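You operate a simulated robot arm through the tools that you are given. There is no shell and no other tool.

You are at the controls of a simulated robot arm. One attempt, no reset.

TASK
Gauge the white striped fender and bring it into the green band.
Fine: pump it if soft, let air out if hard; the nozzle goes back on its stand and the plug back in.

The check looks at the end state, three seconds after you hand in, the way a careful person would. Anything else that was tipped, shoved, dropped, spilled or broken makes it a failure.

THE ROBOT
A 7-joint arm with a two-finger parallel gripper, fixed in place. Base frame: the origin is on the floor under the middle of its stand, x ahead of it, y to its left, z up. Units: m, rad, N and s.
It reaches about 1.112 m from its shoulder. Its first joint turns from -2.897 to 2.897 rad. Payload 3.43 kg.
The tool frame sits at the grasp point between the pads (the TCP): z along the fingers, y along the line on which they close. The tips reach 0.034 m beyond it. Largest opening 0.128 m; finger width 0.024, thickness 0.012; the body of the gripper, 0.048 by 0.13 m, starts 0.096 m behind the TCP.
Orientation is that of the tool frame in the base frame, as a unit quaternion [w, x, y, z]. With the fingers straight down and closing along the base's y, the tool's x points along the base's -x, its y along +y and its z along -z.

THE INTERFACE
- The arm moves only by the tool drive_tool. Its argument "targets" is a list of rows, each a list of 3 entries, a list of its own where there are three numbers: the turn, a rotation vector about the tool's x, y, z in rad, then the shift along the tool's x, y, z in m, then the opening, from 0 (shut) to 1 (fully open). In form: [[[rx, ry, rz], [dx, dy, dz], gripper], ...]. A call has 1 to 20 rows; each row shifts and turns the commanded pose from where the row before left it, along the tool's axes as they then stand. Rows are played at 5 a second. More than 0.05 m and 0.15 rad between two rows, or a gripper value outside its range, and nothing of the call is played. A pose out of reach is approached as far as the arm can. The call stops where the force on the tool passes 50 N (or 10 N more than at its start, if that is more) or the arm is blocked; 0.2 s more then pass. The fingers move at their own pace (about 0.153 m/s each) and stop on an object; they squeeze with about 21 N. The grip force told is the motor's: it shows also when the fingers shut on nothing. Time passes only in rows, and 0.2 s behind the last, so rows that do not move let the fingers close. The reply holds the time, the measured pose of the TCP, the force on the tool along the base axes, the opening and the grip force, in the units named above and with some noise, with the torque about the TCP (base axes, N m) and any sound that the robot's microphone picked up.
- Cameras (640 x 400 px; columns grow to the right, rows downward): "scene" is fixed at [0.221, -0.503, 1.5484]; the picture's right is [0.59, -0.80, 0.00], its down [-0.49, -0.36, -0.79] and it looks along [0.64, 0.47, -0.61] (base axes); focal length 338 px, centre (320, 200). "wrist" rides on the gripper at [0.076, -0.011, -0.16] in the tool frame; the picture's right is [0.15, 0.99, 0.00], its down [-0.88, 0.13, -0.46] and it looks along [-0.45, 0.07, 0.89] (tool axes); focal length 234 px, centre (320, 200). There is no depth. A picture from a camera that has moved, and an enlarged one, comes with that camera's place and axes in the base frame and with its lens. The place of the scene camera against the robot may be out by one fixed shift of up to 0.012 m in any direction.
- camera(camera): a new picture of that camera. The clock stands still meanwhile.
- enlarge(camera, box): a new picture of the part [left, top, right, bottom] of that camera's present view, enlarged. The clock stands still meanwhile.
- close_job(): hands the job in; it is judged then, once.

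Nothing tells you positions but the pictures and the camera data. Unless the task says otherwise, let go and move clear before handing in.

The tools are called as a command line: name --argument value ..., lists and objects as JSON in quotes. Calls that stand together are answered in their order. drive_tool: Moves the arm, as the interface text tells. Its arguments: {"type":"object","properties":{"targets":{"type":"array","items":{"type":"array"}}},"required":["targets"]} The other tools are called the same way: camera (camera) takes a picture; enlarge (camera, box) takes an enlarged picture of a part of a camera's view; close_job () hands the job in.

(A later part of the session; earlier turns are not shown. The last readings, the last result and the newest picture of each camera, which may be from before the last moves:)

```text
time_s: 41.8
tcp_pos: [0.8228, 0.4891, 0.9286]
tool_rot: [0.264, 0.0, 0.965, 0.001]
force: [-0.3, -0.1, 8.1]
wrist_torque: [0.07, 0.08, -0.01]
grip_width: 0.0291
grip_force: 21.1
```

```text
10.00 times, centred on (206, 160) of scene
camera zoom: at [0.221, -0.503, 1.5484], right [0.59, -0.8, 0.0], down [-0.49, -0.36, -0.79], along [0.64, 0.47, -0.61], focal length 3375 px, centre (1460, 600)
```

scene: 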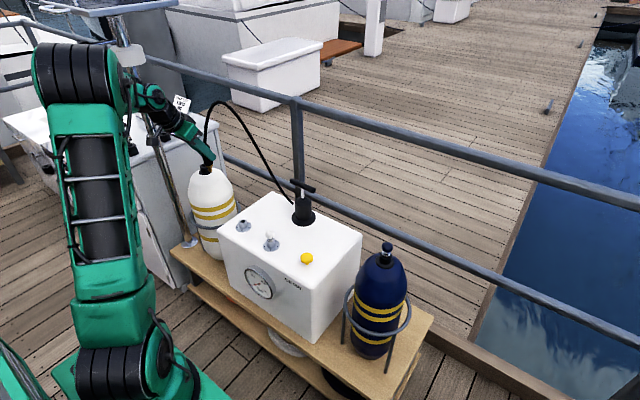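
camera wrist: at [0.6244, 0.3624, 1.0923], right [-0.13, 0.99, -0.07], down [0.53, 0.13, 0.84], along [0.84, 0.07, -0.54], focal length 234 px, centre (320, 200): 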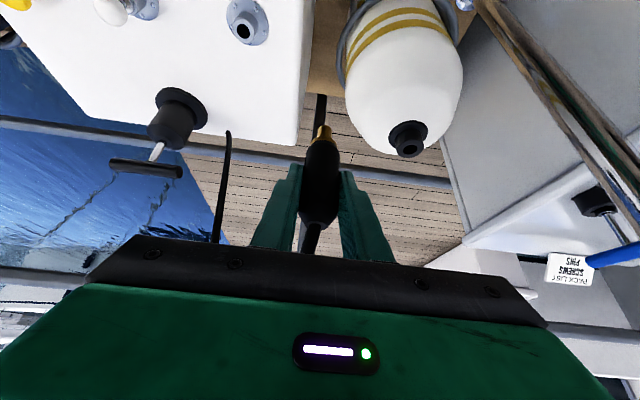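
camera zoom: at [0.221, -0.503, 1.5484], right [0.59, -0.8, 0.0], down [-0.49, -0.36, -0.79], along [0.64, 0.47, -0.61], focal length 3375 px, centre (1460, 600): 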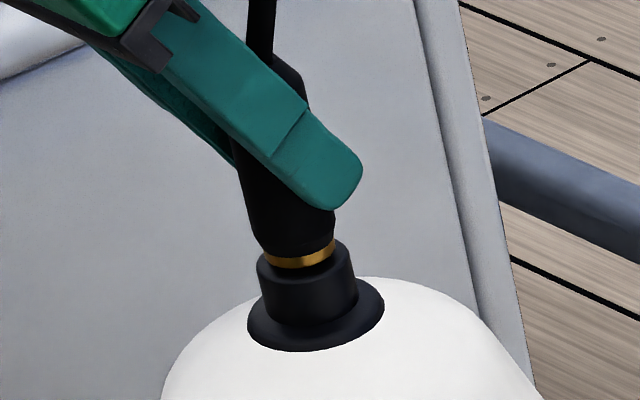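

The nozzle is seated (8 N). I'll ease off slightly, open and back out along the finger axis.

drive_tool --targets '[[[0, 0, 0], [-0.0005, 0, -0.0009], 0.2], [[0, 0, 0], [0, 0, 0], 0.4], [[0, 0, 0], [0, 0, 0], 0.5], [[0, 0, 0], [0, 0, -0.02], 0.5], [[0, 0, 0], [0, 0, -0.03], 0.5], [[0, 0, 0], [0, 0, -0.04], 0.5], [[0, 0, 0], [0, 0, 0], 0.5]]'

camera --camera "scene"

camera --camera "wrist"

enlarge --camera "scene" --box '[230, 255, 290, 305]'

```text
time_s: 43.4
tcp_pos: [0.7783, 0.489, 1.0046]
tool_rot: [0.264, 0.0, 0.965, 0.002]
force: [-0.3, 0.2, 0.1]
wrist_torque: [0.01, -0.01, 0.01]
grip_width: 0.0642
grip_force: 0.0
```

```text
taken
```

scene: 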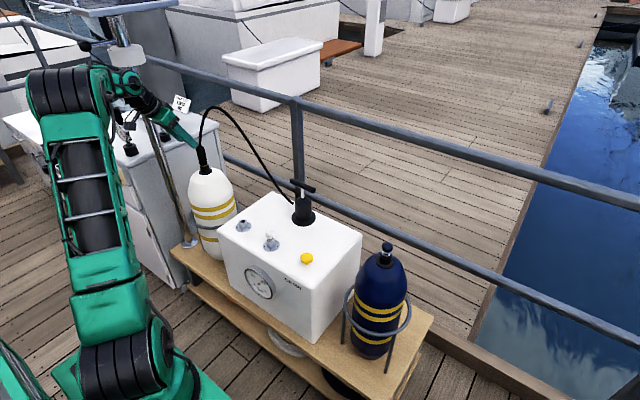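

```text
taken
camera wrist: at [0.6306, 0.4774, 1.1039], right [-0.13, 0.99, -0.07], down [0.53, 0.13, 0.84], along [0.84, 0.07, -0.54], focal length 234 px, centre (320, 200)
```

wrist: 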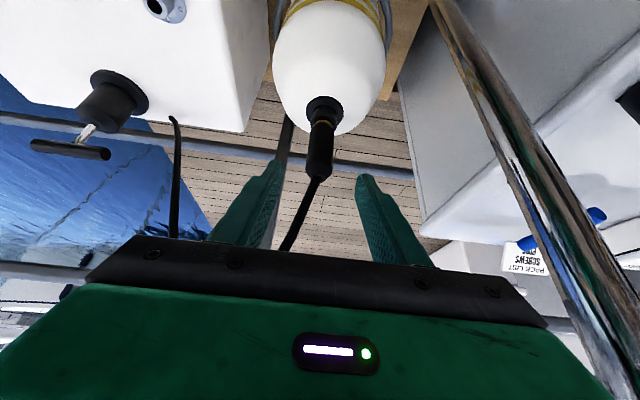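

```text
8.00 times, centred on (260, 280) of scene
camera zoom: at [0.221, -0.503, 1.5484], right [0.59, -0.8, 0.0], down [-0.49, -0.36, -0.79], along [0.64, 0.47, -0.61], focal length 2700 px, centre (800, -440)
```

zoom: 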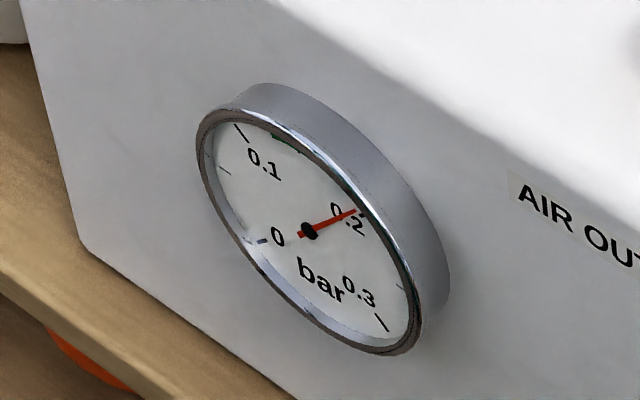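

The nozzle stays in the valve and the gauge holds at about 0.2 bar. I'll look closer at the dial for the green band limits.

enlarge --camera "scene" --box '[250, 264, 276, 302]'

enlarge --camera "scene" --box '[253, 264, 273, 280]'

enlarge --camera "scene" --box '[180, 140, 224, 180]'

```text
10.53 times, centred on (263, 283) of scene
camera zoom: at [0.221, -0.503, 1.5484], right [0.59, -0.8, 0.0], down [-0.49, -0.36, -0.79], along [0.64, 0.47, -0.61], focal length 3552 px, centre (920, -674)
```

zoom: 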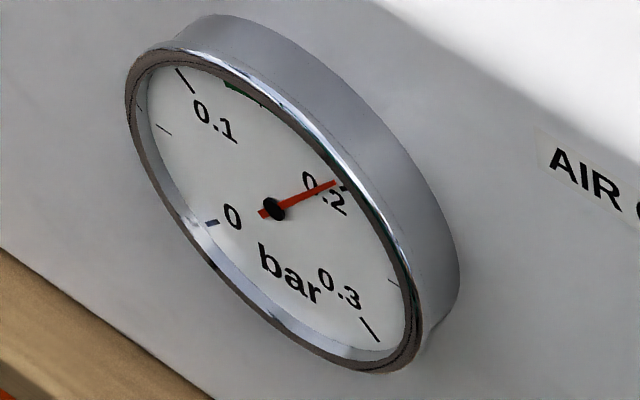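

```text
16.00 times, centred on (263, 272) of scene
camera zoom: at [0.221, -0.503, 1.5484], right [0.59, -0.8, 0.0], down [-0.49, -0.36, -0.79], along [0.64, 0.47, -0.61], focal length 5400 px, centre (1232, -952)
```

zoom: 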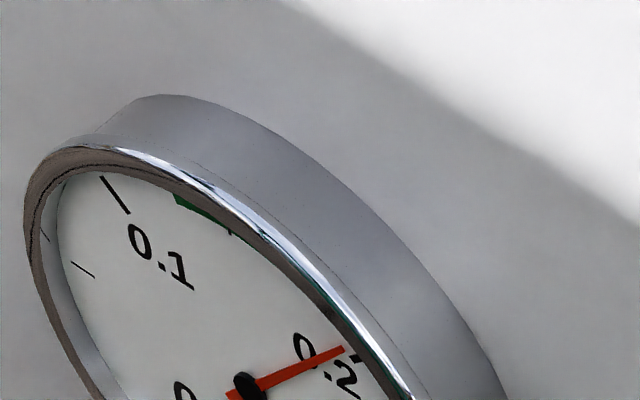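

```text
10.00 times, centred on (202, 160) of scene
camera zoom: at [0.221, -0.503, 1.5484], right [0.59, -0.8, 0.0], down [-0.49, -0.36, -0.79], along [0.64, 0.47, -0.61], focal length 3375 px, centre (1500, 600)
```

zoom: 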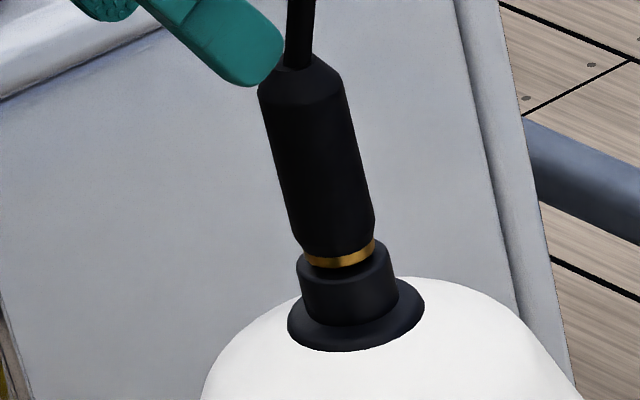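

Only part of the green band shows from here. I'll bring the wrist camera round to look at the gauge from the front.

drive_tool --targets '[[[0, 0, 0], [0.0239, -0.0341, -0.0095], 0.5], [[0, 0, 0], [0.0239, -0.0341, -0.0095], 0.5], [[0, 0, 0], [0.0239, -0.0341, -0.0095], 0.5], [[0, 0, 0], [0.0239, -0.0341, -0.0095], 0.5], [[0, 0, 0], [0.0239, -0.0341, -0.0095], 0.5], [[0, 0, 0], [0.0239, -0.0341, -0.0095], 0.5], [[0, 0, 0], [0.0239, -0.0341, -0.0095], 0.5], [[0, -0.12, 0], [0, 0, 0], 0.5], [[0, -0.12, 0], [0, 0, 0], 0.5], [[0, -0.12, 0], [0, 0, 0], 0.5], [[0, 0, 0], [0, -0.04, 0], 0.5], [[0, 0, 0], [0, -0.04, 0], 0.5], [[0, 0, 0], [0, -0.04, 0], 0.5], [[0, 0, 0], [0, 0, 0], 0.5]]'

camera --camera "wrist"

camera --camera "scene"

```text
time_s: 46.4
tcp_pos: [0.6195, 0.1686, 0.9718]
tool_rot: [0.432, 0.001, 0.902, 0.001]
force: [-0.2, 0.3, -0.2]
wrist_torque: [-0.01, 0.0, -0.03]
grip_width: 0.064
grip_force: 0.0
out of reach, approached as far as the arm can: row 12, 13
```

```text
taken
camera wrist: at [0.4483, 0.158, 1.0147], right [-0.09, 0.99, -0.11], down [0.2, 0.13, 0.97], along [0.98, 0.07, -0.21], focal length 234 px, centre (320, 200)
```

wrist: 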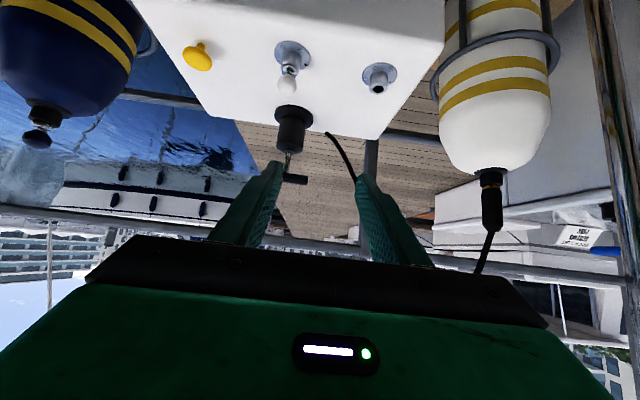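

```text
taken
```

scene: 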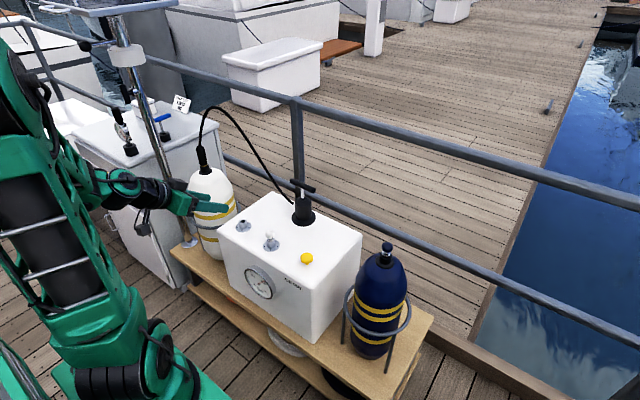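

That fold is near the arm's limit, so I'll tilt back to about 30° and come in lower in front of the box instead.

drive_tool --targets '[[[0, 0.12, 0], [0, 0, 0], 0.3], [[0, 0.12, 0], [0, 0, 0], 0.2], [[0, 0.12, 0], [0, 0, 0], 0.1], [[0, 0, 0], [0.0174, -0.002, 0.0384], 0.1], [[0, 0, 0], [0.0174, -0.002, 0.0384], 0.1], [[0, 0, 0], [0.0174, -0.002, 0.0384], 0.1], [[0, 0, 0], [0, 0, 0], 0.1]]'

camera --camera "wrist"

camera --camera "scene"

```text
time_s: 48.0
tcp_pos: [0.633, 0.164, 0.8448]
tool_rot: [0.263, 0.0, 0.965, 0.002]
force: [0.3, 0.3, 1.2]
wrist_torque: [0.03, 0.03, -0.03]
grip_width: 0.0128
grip_force: 0.1
```

```text
taken
camera wrist: at [0.4864, 0.1517, 0.9459], right [-0.13, 0.99, -0.07], down [0.53, 0.13, 0.84], along [0.84, 0.07, -0.54], focal length 234 px, centre (320, 200)
```

wrist: 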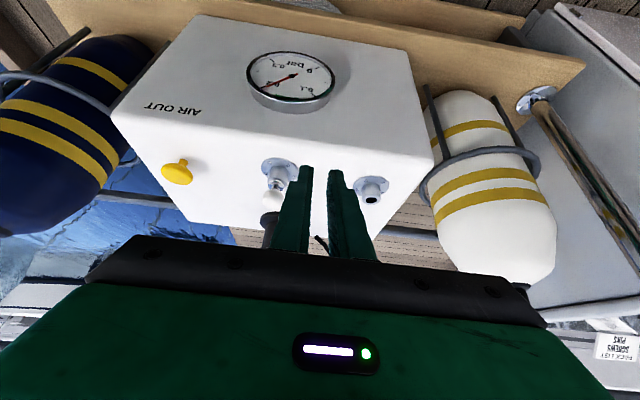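

```text
taken
```

scene: 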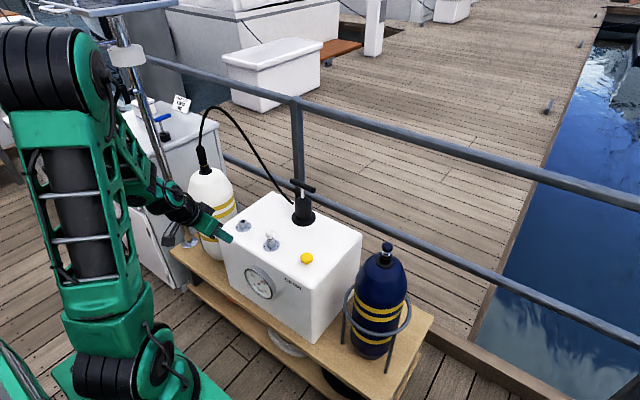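

enlarge --camera "wrist" --box '[240, 40, 345, 125]'

enlarge --camera "wrist" --box '[245, 50, 295, 115]'

enlarge --camera "wrist" --box '[140, 120, 340, 230]'

```text
4.71 times, centred on (292, 82) of wrist
camera zoom: at [0.4864, 0.1517, 0.9459], right [-0.13, 0.99, -0.07], down [0.53, 0.13, 0.84], along [0.84, 0.07, -0.54], focal length 1102 px, centre (449, 753)
```

zoom: 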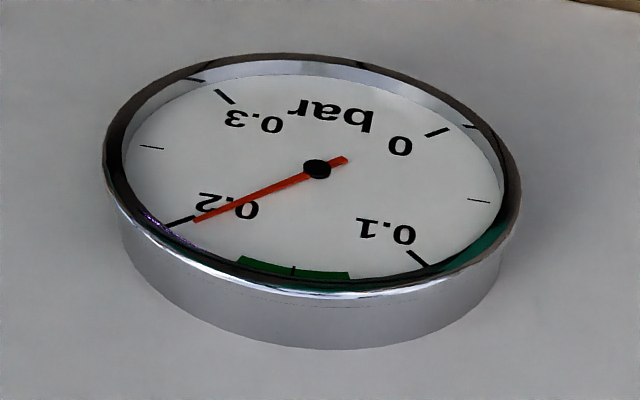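

```text
6.15 times, centred on (270, 82) of wrist
camera zoom: at [0.4864, 0.1517, 0.9459], right [-0.13, 0.99, -0.07], down [0.53, 0.13, 0.84], along [0.84, 0.07, -0.54], focal length 1441 px, centre (628, 923)
```

zoom: 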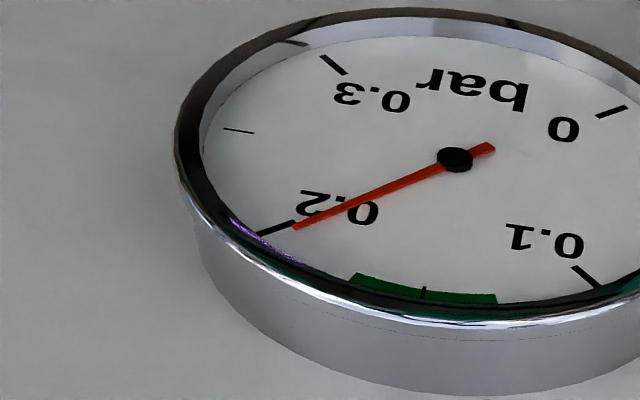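

```text
3.20 times, centred on (240, 175) of wrist
camera zoom: at [0.4864, 0.1517, 0.9459], right [-0.13, 0.99, -0.07], down [0.53, 0.13, 0.84], along [0.84, 0.07, -0.54], focal length 749 px, centre (576, 280)
```

zoom: 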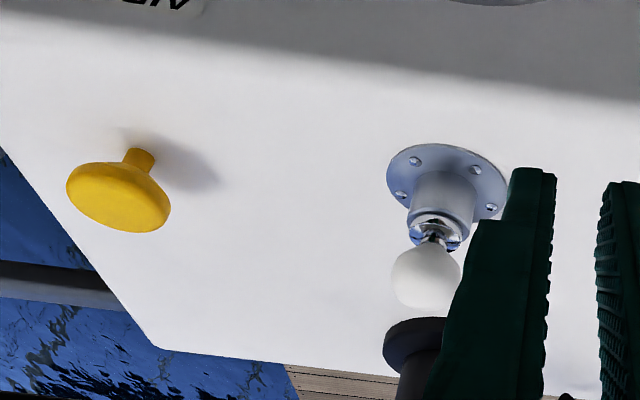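

The dial is clear now: the green band spans about 0.13–0.17 bar (centre 0.15), and the needle is at about 0.197. The yellow AIR OUT button is at about (0.780, −0.034, 0.75), so I'll move above it with the fingers shut and the tool vertical.

drive_tool --targets '[[[0, 0, 0], [-0.023, -0.033, -0.0099], 0], [[0, 0, 0], [-0.023, -0.033, -0.0099], 0], [[0, 0, 0], [-0.023, -0.033, -0.0099], 0], [[0, 0, 0], [-0.023, -0.033, -0.0099], 0], [[0, 0, 0], [-0.023, -0.033, -0.0099], 0], [[0, 0, 0], [-0.023, -0.033, -0.0099], 0], [[0, 0.13, 0], [0, 0, 0], 0], [[0, 0.13, 0], [0, 0, 0], 0], [[0, 0.13, 0], [0, 0, 0], 0], [[0, 0.13, 0], [0, 0, 0], 0], [[0, 0, 0], [0, 0, 0], 0], [[0, 0, 0], [0, 0, 0], 0]]'

camera --camera "wrist"

camera --camera "scene"

```text
time_s: 50.6
tcp_pos: [0.7206, -0.0329, 0.9676]
tool_rot: [0.006, 0.0, 1.0, 0.001]
force: [0.9, -0.2, -0.2]
wrist_torque: [0.0, -0.02, 0.01]
grip_width: 0.0
grip_force: 21.1
```

```text
taken
camera wrist: at [0.6435, -0.046, 1.1271], right [-0.15, 0.99, 0.0], down [0.88, 0.13, 0.47], along [0.46, 0.07, -0.88], focal length 234 px, centre (320, 200)
```

wrist: 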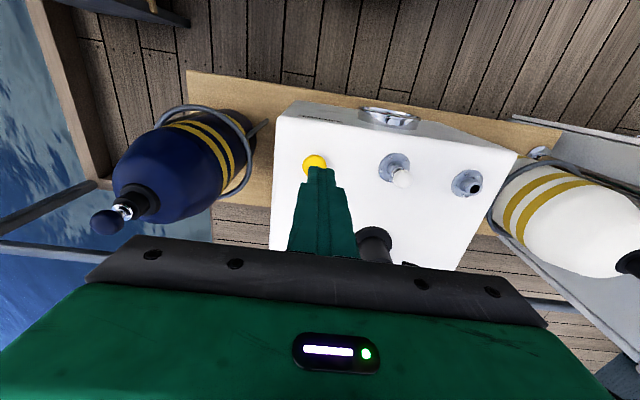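

```text
taken
```

scene: 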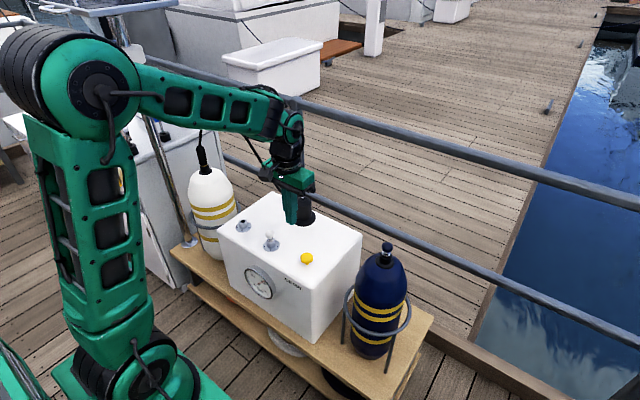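

enlarge --camera "wrist" --box '[280, 130, 360, 210]'

enlarge --camera "scene" --box '[270, 190, 330, 280]'

```text
5.00 times, centred on (320, 170) of wrist
camera zoom: at [0.6435, -0.046, 1.1271], right [-0.15, 0.99, 0.0], down [0.88, 0.13, 0.47], along [0.46, 0.07, -0.88], focal length 1171 px, centre (320, 350)
```

zoom: 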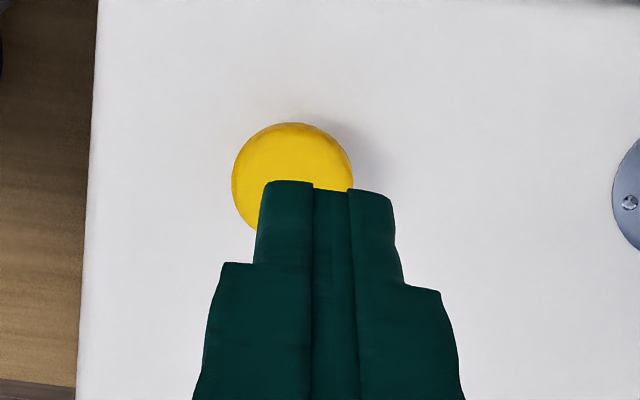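

```text
4.44 times, centred on (300, 235) of scene
camera zoom: at [0.221, -0.503, 1.5484], right [0.59, -0.8, 0.0], down [-0.49, -0.36, -0.79], along [0.64, 0.47, -0.61], focal length 1500 px, centre (409, 44)
```

zoom: 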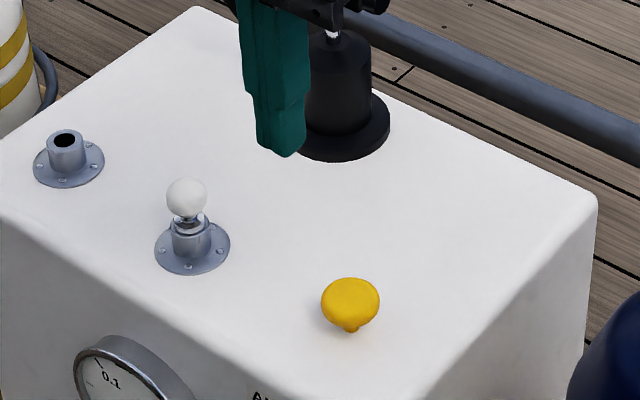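

The button is at (0.778, −0.035), 40 mm wide. I'll go over it and down to just above the cap.

drive_tool --targets '[[[0, 0, 0], [-0.0287, -0.0008, 0], 0], [[0, 0, 0], [-0.0287, -0.0008, 0], 0], [[0, 0, 0], [0, 0, 0.038], 0], [[0, 0, 0], [0, 0, 0.038], 0], [[0, 0, 0], [0, 0, 0.038], 0], [[0, 0, 0], [0, 0, 0.035], 0], [[0, 0, 0], [0, 0, 0], 0], [[0, 0, 0], [0, 0, 0], 0]]'

enlarge --camera "wrist" --box '[280, 130, 360, 210]'

enlarge --camera "scene" --box '[270, 210, 340, 290]'

enlarge --camera "scene" --box '[250, 264, 276, 302]'

```text
time_s: 52.4
tcp_pos: [0.7806, -0.034, 0.8196]
tool_rot: [0.005, 0.0, 1.0, 0.001]
force: [-0.1, 0.3, -0.4]
wrist_torque: [-0.03, -0.01, -0.01]
grip_width: 0.0001
grip_force: 21.3
```

```text
5.00 times, centred on (320, 170) of wrist
camera zoom: at [0.7021, -0.0467, 0.9789], right [-0.15, 0.99, 0.0], down [0.87, 0.13, 0.47], along [0.46, 0.07, -0.88], focal length 1171 px, centre (320, 350)
```

zoom: 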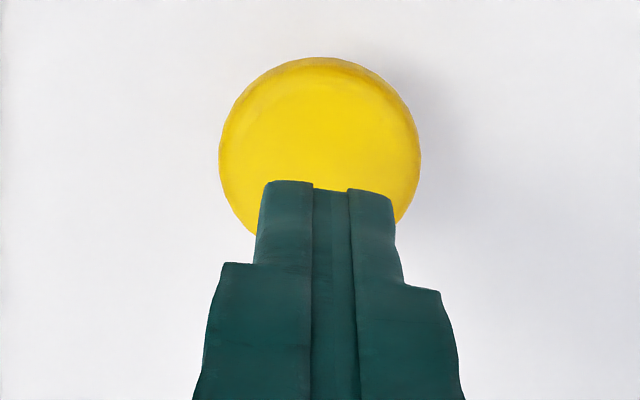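

```text
5.00 times, centred on (305, 250) of scene
camera zoom: at [0.221, -0.503, 1.5484], right [0.59, -0.8, 0.0], down [-0.49, -0.36, -0.79], along [0.64, 0.47, -0.61], focal length 1687 px, centre (395, -50)
```

zoom: 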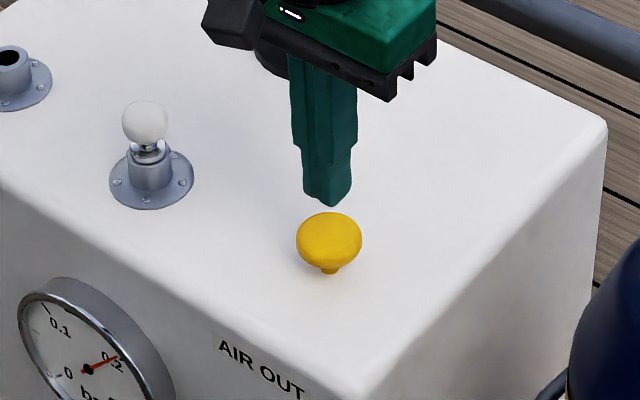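

```text
10.53 times, centred on (263, 283) of scene
camera zoom: at [0.221, -0.503, 1.5484], right [0.59, -0.8, 0.0], down [-0.49, -0.36, -0.79], along [0.64, 0.47, -0.61], focal length 3552 px, centre (920, -674)
```

zoom: 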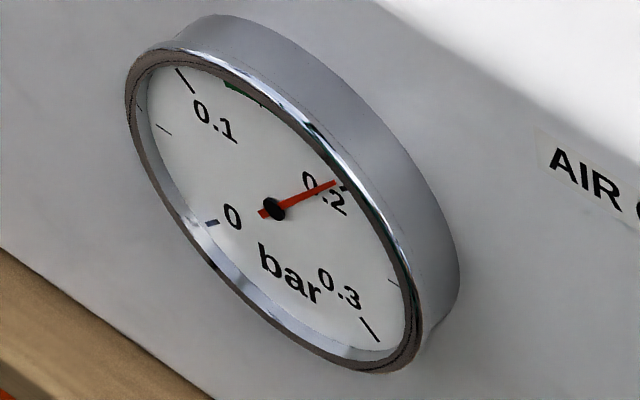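

The fingertips are about 25 mm above the cap centre. I'll lower to near contact.

drive_tool --targets '[[[0, 0, 0], [0.001, 0, 0.012], 0], [[0, 0, 0], [0, 0, 0.01], 0], [[0, 0, 0], [0, 0, 0], 0]]'

enlarge --camera "scene" --box '[270, 210, 340, 290]'

```text
time_s: 53.2
tcp_pos: [0.779, -0.0351, 0.7963]
tool_rot: [0.006, 0.0, 1.0, 0.0]
force: [0.1, 0.3, -0.7]
wrist_torque: [0.0, 0.04, -0.01]
grip_width: 0.0
grip_force: 21.5
```

```text
5.00 times, centred on (305, 250) of scene
camera zoom: at [0.221, -0.503, 1.5484], right [0.59, -0.8, 0.0], down [-0.49, -0.36, -0.79], along [0.64, 0.47, -0.61], focal length 1687 px, centre (395, -50)
```

zoom: 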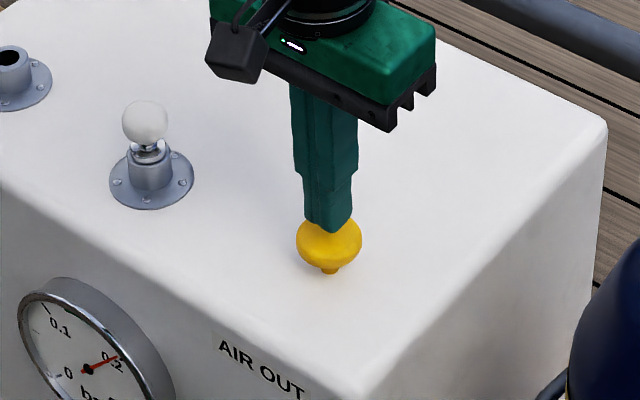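

drive_tool --targets '[[[0, 0, 0], [0, 0, 0.003], 0], [[0, 0, 0], [0, 0, 0.002], 0]]'

enlarge --camera "scene" --box '[270, 210, 340, 290]'

enlarge --camera "scene" --box '[250, 264, 276, 302]'

```text
time_s: 53.8
tcp_pos: [0.7805, -0.0355, 0.7916]
tool_rot: [0.007, 0.001, 1.0, 0.0]
force: [0.7, -0.9, 0.1]
wrist_torque: [-0.01, 0.01, -0.03]
grip_width: 0.0
grip_force: 21.1
```

```text
5.00 times, centred on (305, 250) of scene
camera zoom: at [0.221, -0.503, 1.5484], right [0.59, -0.8, 0.0], down [-0.49, -0.36, -0.79], along [0.64, 0.47, -0.61], focal length 1687 px, centre (395, -50)
```

zoom: 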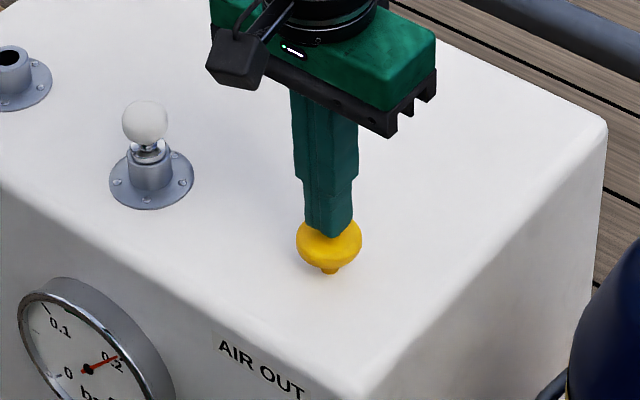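

```text
10.53 times, centred on (263, 283) of scene
camera zoom: at [0.221, -0.503, 1.5484], right [0.59, -0.8, 0.0], down [-0.49, -0.36, -0.79], along [0.64, 0.47, -0.61], focal length 3552 px, centre (920, -674)
```

zoom: 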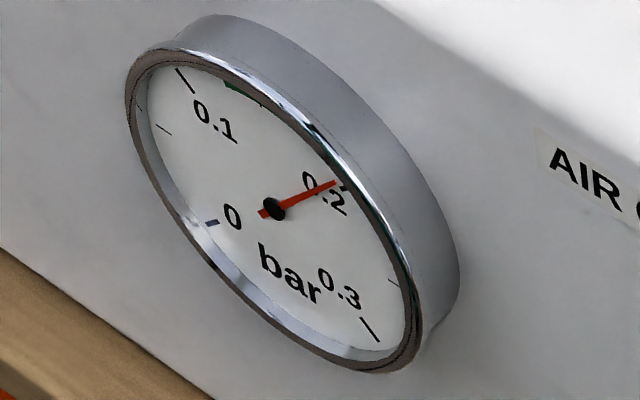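

Not in contact yet. I'll step down another couple of millimetres, checking the gauge each time.

drive_tool --targets '[[[0, 0, 0], [0, 0, 0.003], 0]]'

enlarge --camera "scene" --box '[250, 264, 276, 302]'

```text
time_s: 54.2
tcp_pos: [0.781, -0.0356, 0.7886]
tool_rot: [0.006, 0.0, 1.0, 0.001]
force: [0.7, -0.5, -0.1]
wrist_torque: [-0.02, 0.0, 0.03]
grip_width: 0.0
grip_force: 21.4
```

```text
10.53 times, centred on (263, 283) of scene
camera zoom: at [0.221, -0.503, 1.5484], right [0.59, -0.8, 0.0], down [-0.49, -0.36, -0.79], along [0.64, 0.47, -0.61], focal length 3552 px, centre (920, -674)
```

zoom: 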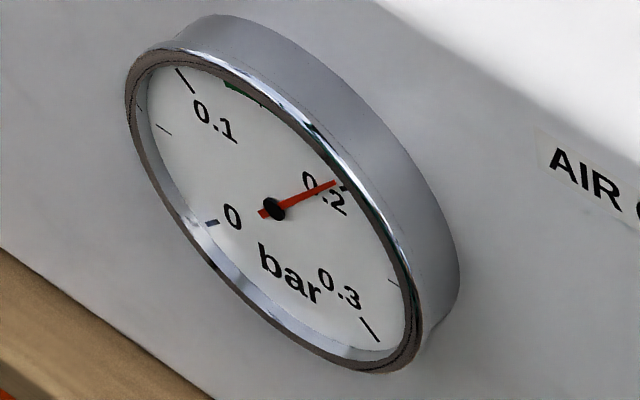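

drive_tool --targets '[[[0, 0, 0], [0, 0, 0.003], 0]]'

enlarge --camera "scene" --box '[270, 210, 340, 290]'

```text
time_s: 54.6
tcp_pos: [0.779, -0.0355, 0.7869]
tool_rot: [0.006, 0.0, 1.0, 0.002]
force: [-0.3, 0.1, 0.4]
wrist_torque: [0.02, -0.01, 0.01]
grip_width: 0.0
grip_force: 20.5
```

```text
5.00 times, centred on (305, 250) of scene
camera zoom: at [0.221, -0.503, 1.5484], right [0.59, -0.8, 0.0], down [-0.49, -0.36, -0.79], along [0.64, 0.47, -0.61], focal length 1687 px, centre (395, -50)
```

zoom: 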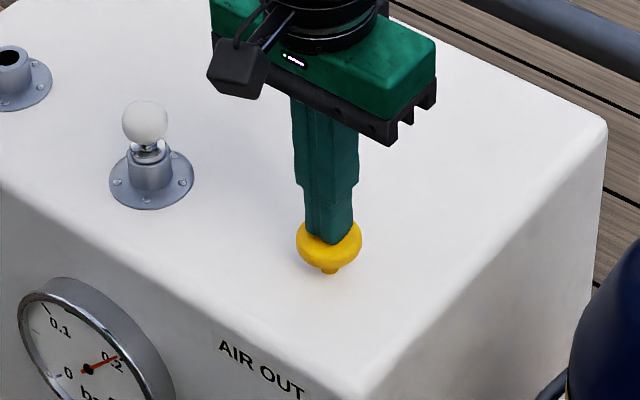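

drive_tool --targets '[[[0, 0, 0], [0, 0, 0.002], 0]]'

enlarge --camera "scene" --box '[250, 264, 276, 302]'

```text
time_s: 55.0
tcp_pos: [0.78, -0.0356, 0.7836]
tool_rot: [0.006, 0.001, 1.0, 0.001]
force: [-0.2, 0.0, 1.5]
wrist_torque: [-0.05, 0.0, 0.0]
grip_width: 0.0
grip_force: 20.6
```

```text
10.53 times, centred on (263, 283) of scene
camera zoom: at [0.221, -0.503, 1.5484], right [0.59, -0.8, 0.0], down [-0.49, -0.36, -0.79], along [0.64, 0.47, -0.61], focal length 3552 px, centre (920, -674)
```

zoom: 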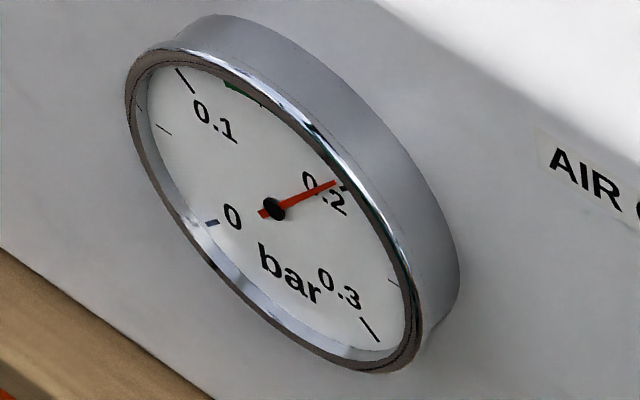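

Contact has started (1.5 N) with no change on the gauge yet. I'll step further.

drive_tool --targets '[[[0, 0, 0], [0, 0, 0.002], 0]]'

enlarge --camera "scene" --box '[250, 264, 276, 302]'

```text
time_s: 55.4
tcp_pos: [0.7795, -0.034, 0.7824]
tool_rot: [0.006, 0.0, 1.0, 0.001]
force: [-0.6, -0.5, 1.3]
wrist_torque: [0.02, 0.02, -0.02]
grip_width: 0.0001
grip_force: 20.9
```

```text
10.53 times, centred on (263, 283) of scene
camera zoom: at [0.221, -0.503, 1.5484], right [0.59, -0.8, 0.0], down [-0.49, -0.36, -0.79], along [0.64, 0.47, -0.61], focal length 3552 px, centre (920, -674)
```

zoom: 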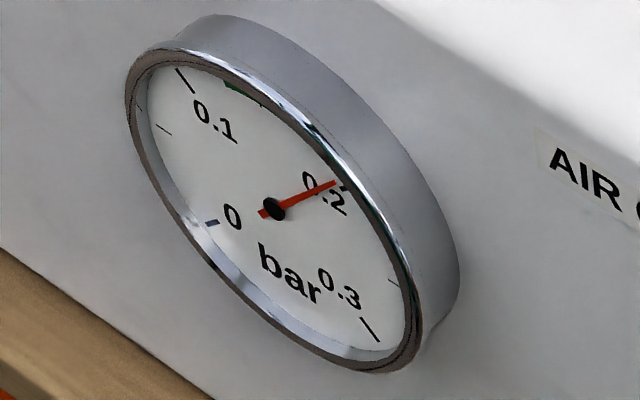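

drive_tool --targets '[[[0, 0, 0], [0, 0, 0.002], 0]]'

enlarge --camera "scene" --box '[250, 264, 276, 302]'

```text
time_s: 55.8
tcp_pos: [0.7793, -0.0357, 0.7799]
tool_rot: [0.006, 0.001, 1.0, 0.001]
force: [-0.1, 0.7, 1.8]
wrist_torque: [0.01, 0.02, -0.05]
grip_width: 0.0001
grip_force: 20.9
```

```text
10.53 times, centred on (263, 283) of scene
camera zoom: at [0.221, -0.503, 1.5484], right [0.59, -0.8, 0.0], down [-0.49, -0.36, -0.79], along [0.64, 0.47, -0.61], focal length 3552 px, centre (920, -674)
```

zoom: 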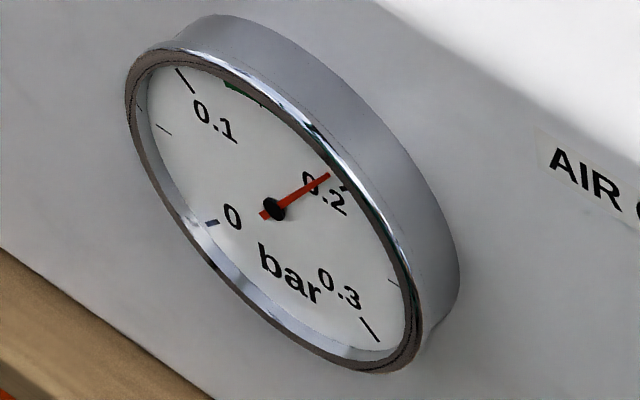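

The needle has begun to drop, so the valve is open. I'll hold one short step at a time.

drive_tool --targets '[[[0, 0, 0], [0, 0, 0], 0]]'

enlarge --camera "scene" --box '[250, 264, 276, 302]'

```text
time_s: 56.2
tcp_pos: [0.7794, -0.0353, 0.7796]
tool_rot: [0.006, 0.0, 1.0, 0.001]
force: [0.0, 0.8, 1.5]
wrist_torque: [0.02, 0.04, -0.01]
grip_width: 0.0
grip_force: 20.9
```

```text
10.53 times, centred on (263, 283) of scene
camera zoom: at [0.221, -0.503, 1.5484], right [0.59, -0.8, 0.0], down [-0.49, -0.36, -0.79], along [0.64, 0.47, -0.61], focal length 3552 px, centre (920, -674)
```

zoom: 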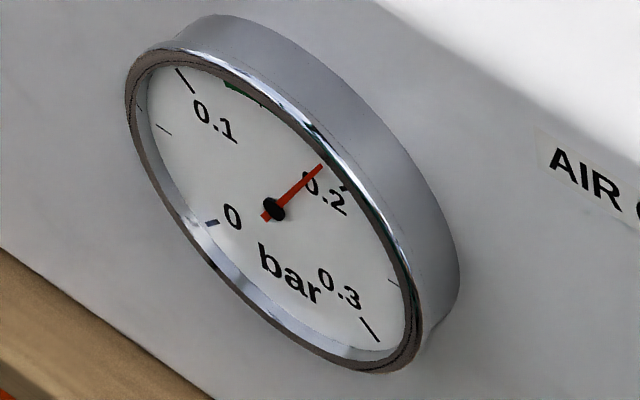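

The rate is about 0.0125 bar/s, now near 0.187. I'll hold for about 1.4 s and re-check.

drive_tool --targets '[[[0, 0, 0], [0, 0, 0], 0], [[0, 0, 0], [0, 0, 0], 0], [[0, 0, 0], [0, 0, 0], 0], [[0, 0, 0], [0, 0, 0], 0], [[0, 0, 0], [0, 0, 0], 0], [[0, 0, 0], [0, 0, 0], 0]]'

enlarge --camera "scene" --box '[250, 264, 276, 302]'

```text
time_s: 57.6
tcp_pos: [0.7802, -0.0366, 0.7807]
tool_rot: [0.006, -0.001, 1.0, 0.001]
force: [-0.7, 0.4, -0.3]
wrist_torque: [-0.02, 0.04, 0.04]
grip_width: 0.0
grip_force: 20.8
```

```text
10.53 times, centred on (263, 283) of scene
camera zoom: at [0.221, -0.503, 1.5484], right [0.59, -0.8, 0.0], down [-0.49, -0.36, -0.79], along [0.64, 0.47, -0.61], focal length 3552 px, centre (920, -674)
```

zoom: 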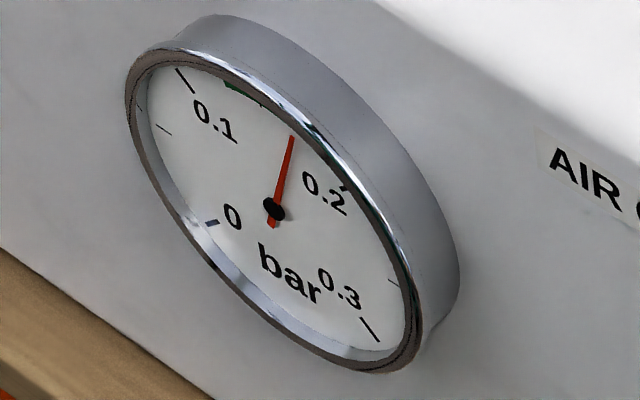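

Now about 0.168. I'll hold roughly 1 s more, then lift off to stop near 0.15.

drive_tool --targets '[[[0, 0, 0], [0, 0, 0], 0], [[0, 0, 0], [0, 0, 0], 0], [[0, 0, 0], [0, 0, 0], 0], [[0, 0, 0], [0, 0, 0], 0], [[0, 0, 0], [0, 0, 0], 0], [[0, 0, 0], [0, 0, -0.01], 0], [[0, 0, 0], [0, 0, -0.01], 0]]'

enlarge --camera "scene" --box '[250, 264, 276, 302]'

enlarge --camera "scene" --box '[270, 210, 340, 290]'

```text
time_s: 59.2
tcp_pos: [0.7798, -0.034, 0.8015]
tool_rot: [0.007, 0.0, 1.0, 0.001]
force: [0.2, 0.1, -0.6]
wrist_torque: [0.0, -0.01, 0.03]
grip_width: 0.0
grip_force: 20.8
```

```text
10.53 times, centred on (263, 283) of scene
camera zoom: at [0.221, -0.503, 1.5484], right [0.59, -0.8, 0.0], down [-0.49, -0.36, -0.79], along [0.64, 0.47, -0.61], focal length 3552 px, centre (920, -674)
```

zoom: 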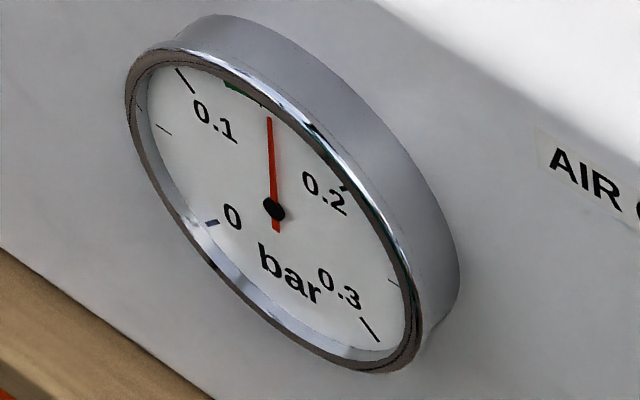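

```text
5.00 times, centred on (305, 250) of scene
camera zoom: at [0.221, -0.503, 1.5484], right [0.59, -0.8, 0.0], down [-0.49, -0.36, -0.79], along [0.64, 0.47, -0.61], focal length 1687 px, centre (395, -50)
```

zoom: 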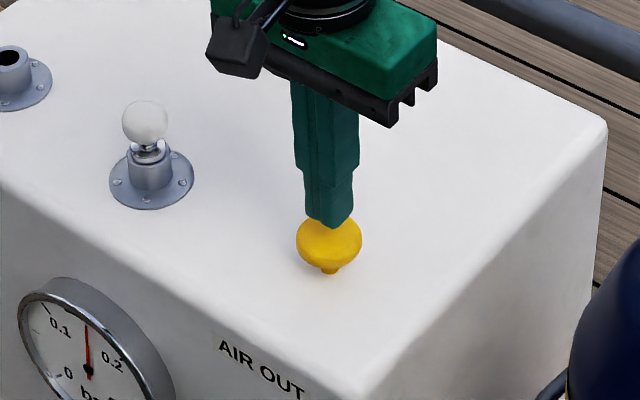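

The gauge reads about 0.155 bar, in the middle of the green band, and the button is released. Next I'll retreat and go back to the nozzle at the fender.

drive_tool --targets '[[[0, 0, 0], [0, 0, -0.04], 0], [[0, 0, 0], [0.016, 0, -0.04], 0], [[0, 0, 0], [0.016, 0, -0.04], 0.2], [[0, 0, 0], [0.016, 0, -0.04], 0.5], [[0, 0, 0], [0.016, 0, -0.04], 0.5], [[0, -0.13, 0], [0, 0, 0], 0.5], [[0, -0.13, 0], [0, 0, 0], 0.5], [[0, -0.13, 0], [0, 0, 0], 0.5], [[0, -0.13, 0], [0, 0, 0], 0.5], [[0, 0, 0], [0, 0.044, 0], 0.5], [[0, 0, 0], [0, 0.044, 0], 0.5], [[0, 0, 0], [0, 0.044, 0], 0.5], [[0, 0, 0], [0, 0.044, 0], 0.5], [[0, 0, 0], [0, 0.044, 0], 0.5], [[0, 0, 0], [0, 0.044, 0], 0.5], [[0, 0, 0], [0, 0.044, 0], 0.5], [[0, 0, 0], [0, 0.044, 0], 0.5], [[0, 0, 0], [0, 0.044, 0], 0.5], [[0, 0, 0], [0, 0, 0], 0.5], [[0, 0, 0], [0, 0, 0], 0.5]]'

camera --camera "wrist"

camera --camera "scene"

enlarge --camera "scene" --box '[250, 264, 276, 302]'

```text
time_s: 63.4
tcp_pos: [0.7131, 0.3599, 1.0007]
tool_rot: [0.263, 0.0, 0.965, 0.001]
force: [-0.3, -0.4, 0.2]
wrist_torque: [0.0, 0.0, -0.01]
grip_width: 0.0639
grip_force: 0.1
```

```text
taken
camera wrist: at [0.5666, 0.3477, 1.1004], right [-0.13, 0.99, -0.07], down [0.53, 0.13, 0.84], along [0.84, 0.07, -0.54], focal length 234 px, centre (320, 200)
```

wrist: 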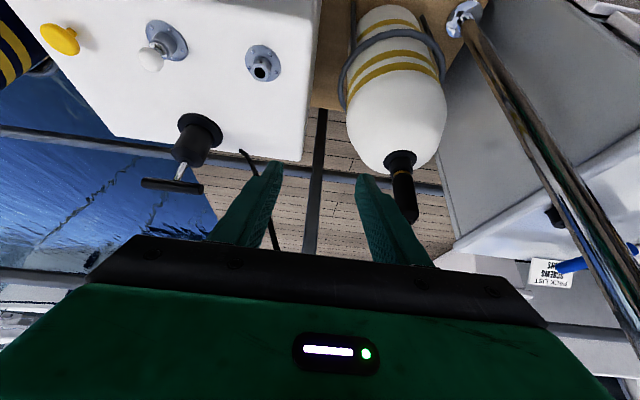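

```text
taken
```

scene: 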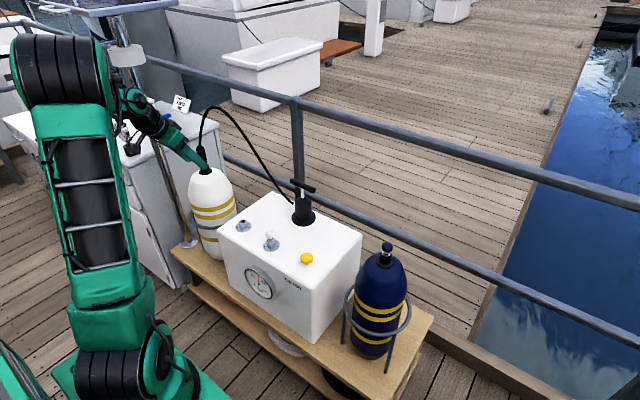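

```text
10.53 times, centred on (263, 283) of scene
camera zoom: at [0.221, -0.503, 1.5484], right [0.59, -0.8, 0.0], down [-0.49, -0.36, -0.79], along [0.64, 0.47, -0.61], focal length 3552 px, centre (920, -674)
```

zoom: 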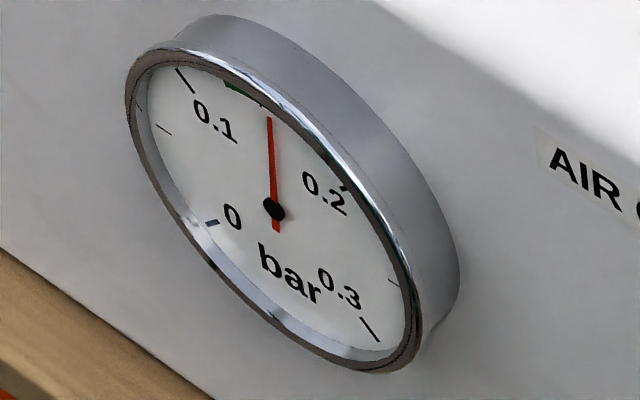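

The gauge is holding at about 0.155. I'll line up in front of the nozzle again.

drive_tool --targets '[[[0, 0, 0], [0, 0.043, 0], 0.5], [[0, 0, 0], [0, 0.043, 0], 0.5], [[0, 0, 0], [0, 0.043, 0], 0.5], [[0, 0, 0], [0, 0, 0], 0.5], [[0, 0, 0], [0, 0, 0], 0.5]]'

enlarge --camera "wrist" --box '[240, 100, 420, 260]'

enlarge --camera "scene" --box '[160, 110, 240, 190]'

```text
time_s: 64.6
tcp_pos: [0.7146, 0.4898, 1.0007]
tool_rot: [0.263, 0.0, 0.965, 0.001]
force: [-0.7, -0.1, -0.7]
wrist_torque: [-0.03, 0.0, 0.05]
grip_width: 0.0641
grip_force: 0.0
```

```text
2.50 times, centred on (330, 180) of wrist
camera zoom: at [0.5663, 0.4777, 1.1007], right [-0.13, 0.99, -0.07], down [0.53, 0.13, 0.84], along [0.84, 0.07, -0.54], focal length 585 px, centre (295, 250)
```

zoom: 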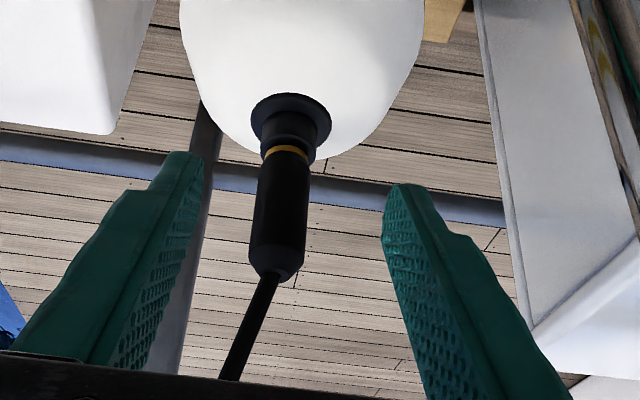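

```text
5.00 times, centred on (200, 150) of scene
camera zoom: at [0.221, -0.503, 1.5484], right [0.59, -0.8, 0.0], down [-0.49, -0.36, -0.79], along [0.64, 0.47, -0.61], focal length 1687 px, centre (920, 450)
```

zoom: 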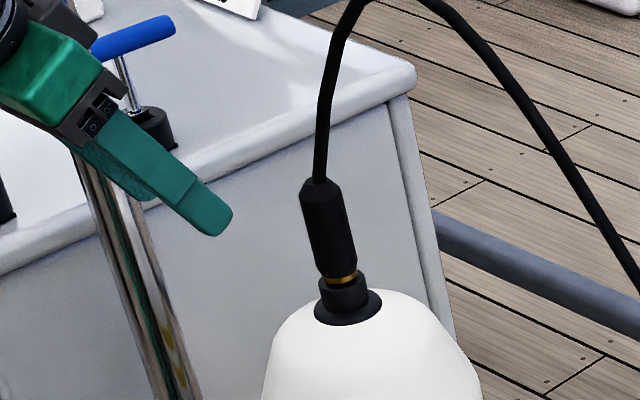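

The nozzle is upright at (0.827, 0.490). I'll return to the earlier grasp pose.

drive_tool --targets '[[[0, 0, 0], [-0.029, 0, 0.0132], 0.5], [[0, 0, 0], [-0.029, 0, 0.0132], 0.5], [[0, 0, 0], [0, 0, 0.03], 0.5], [[0, 0, 0], [0, 0, 0.03], 0.5], [[0, 0, 0], [0, 0, 0.025], 0.5], [[0, 0, 0], [0, 0, 0], 0.5], [[0, 0, 0], [0, 0, 0], 0.5]]'

enlarge --camera "wrist" --box '[240, 90, 400, 240]'

enlarge --camera "scene" --box '[160, 110, 240, 190]'

```text
time_s: 66.2
tcp_pos: [0.82, 0.489, 0.9344]
tool_rot: [0.263, 0.0, 0.965, 0.0]
force: [0.0, 0.3, -0.6]
wrist_torque: [-0.03, -0.04, -0.02]
grip_width: 0.0639
grip_force: 0.0
```

```text
2.67 times, centred on (320, 165) of wrist
camera zoom: at [0.6738, 0.4774, 1.0347], right [-0.13, 0.99, -0.07], down [0.53, 0.13, 0.84], along [0.84, 0.07, -0.54], focal length 624 px, centre (320, 293)
```

zoom: 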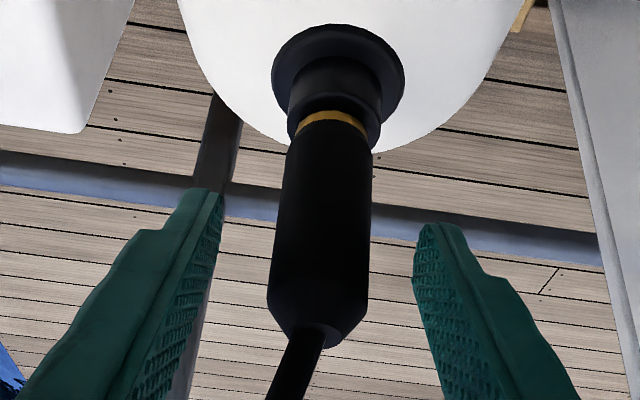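

```text
5.00 times, centred on (200, 150) of scene
camera zoom: at [0.221, -0.503, 1.5484], right [0.59, -0.8, 0.0], down [-0.49, -0.36, -0.79], along [0.64, 0.47, -0.61], focal length 1687 px, centre (920, 450)
```

zoom: 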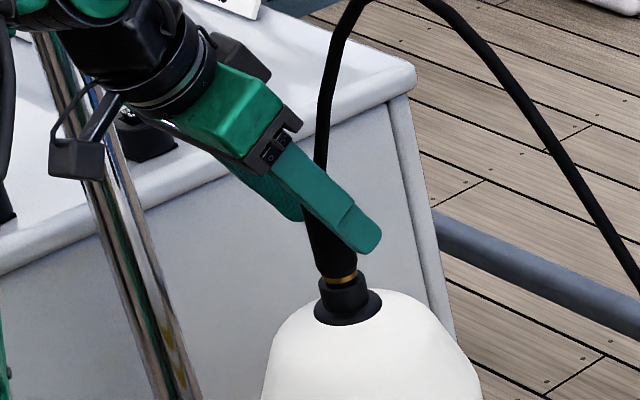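

drive_tool --targets '[[[0, 0, 0], [0, 0, 0.006], 0.4], [[0, 0, 0], [0, 0, 0], 0.3], [[0, 0, 0], [0, 0, 0], 0.2], [[0, 0, 0], [0, 0, 0], 0.1], [[0, 0, 0], [0, 0, 0], 0.1]]'

enlarge --camera "wrist" --box '[240, 90, 400, 240]'

```text
time_s: 67.4
tcp_pos: [0.8237, 0.4886, 0.9305]
tool_rot: [0.263, 0.0, 0.965, 0.001]
force: [-0.2, -1.5, 0.1]
wrist_torque: [-0.14, -0.07, -0.03]
grip_width: 0.0292
grip_force: 20.5
```

```text
2.67 times, centred on (320, 165) of wrist
camera zoom: at [0.6769, 0.4773, 1.0297], right [-0.13, 0.99, -0.07], down [0.53, 0.13, 0.84], along [0.84, 0.07, -0.54], focal length 624 px, centre (320, 293)
```

zoom: 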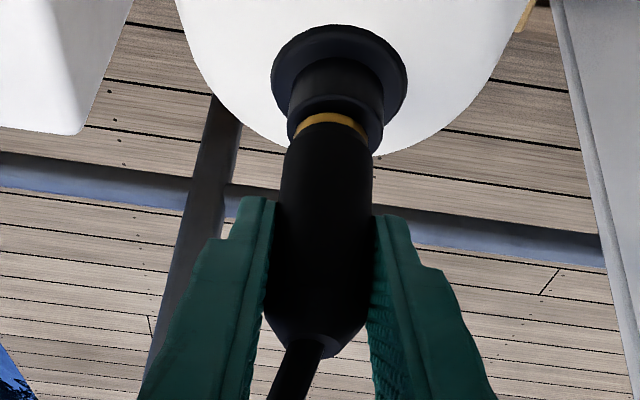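

Gripped. I'll lift the nozzle straight out of the valve.

drive_tool --targets '[[[0, 0, 0], [-0.0025, 0, -0.0043], 0.1], [[0, 0, 0], [-0.005, 0, -0.0087], 0.1], [[0, 0, 0], [-0.005, 0, -0.0087], 0.1], [[0, 0, 0], [-0.0075, 0, -0.013], 0.1], [[0, 0, 0], [-0.0125, 0, -0.0217], 0.1], [[0, 0, 0], [0, 0, 0], 0.1]]'

enlarge --camera "wrist" --box '[240, 60, 400, 210]'

camera --camera "scene"

enlarge --camera "scene" --box '[250, 264, 276, 302]'

```text
time_s: 68.8
tcp_pos: [0.8227, 0.4898, 0.9956]
tool_rot: [0.263, 0.0, 0.965, 0.001]
force: [-0.6, -0.5, -1.5]
wrist_torque: [0.0, 0.0, 0.02]
grip_width: 0.0287
grip_force: 21.5
```

```text
2.67 times, centred on (320, 135) of wrist
camera zoom: at [0.6757, 0.4776, 1.0947], right [-0.13, 0.99, -0.07], down [0.53, 0.13, 0.84], along [0.84, 0.07, -0.54], focal length 624 px, centre (320, 373)
```

zoom: 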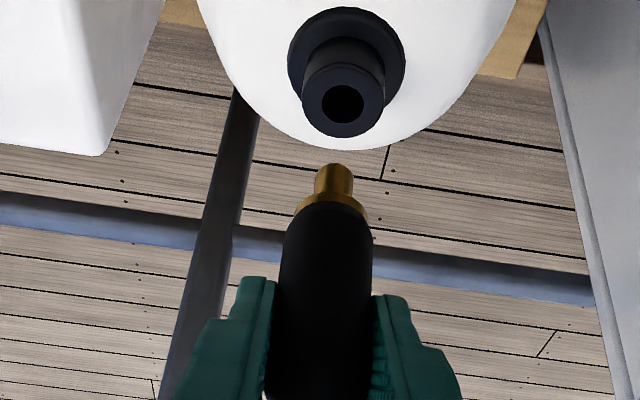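

```text
taken
```

scene: 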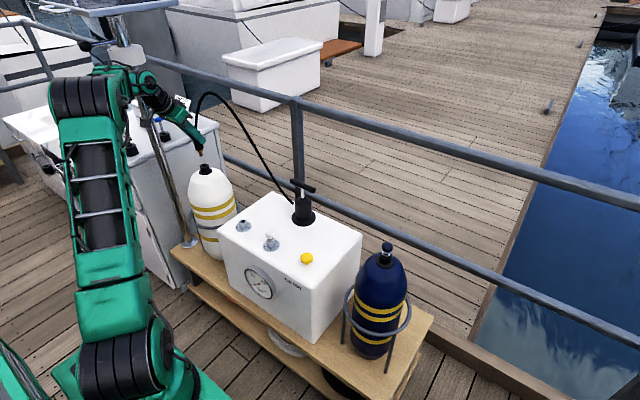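

```text
10.53 times, centred on (263, 283) of scene
camera zoom: at [0.221, -0.503, 1.5484], right [0.59, -0.8, 0.0], down [-0.49, -0.36, -0.79], along [0.64, 0.47, -0.61], focal length 3552 px, centre (920, -674)
```

zoom: 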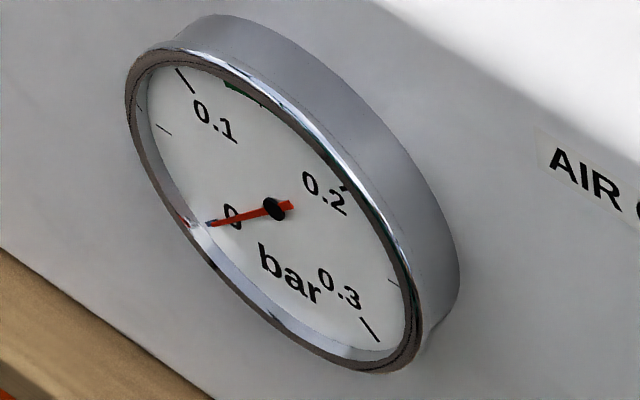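

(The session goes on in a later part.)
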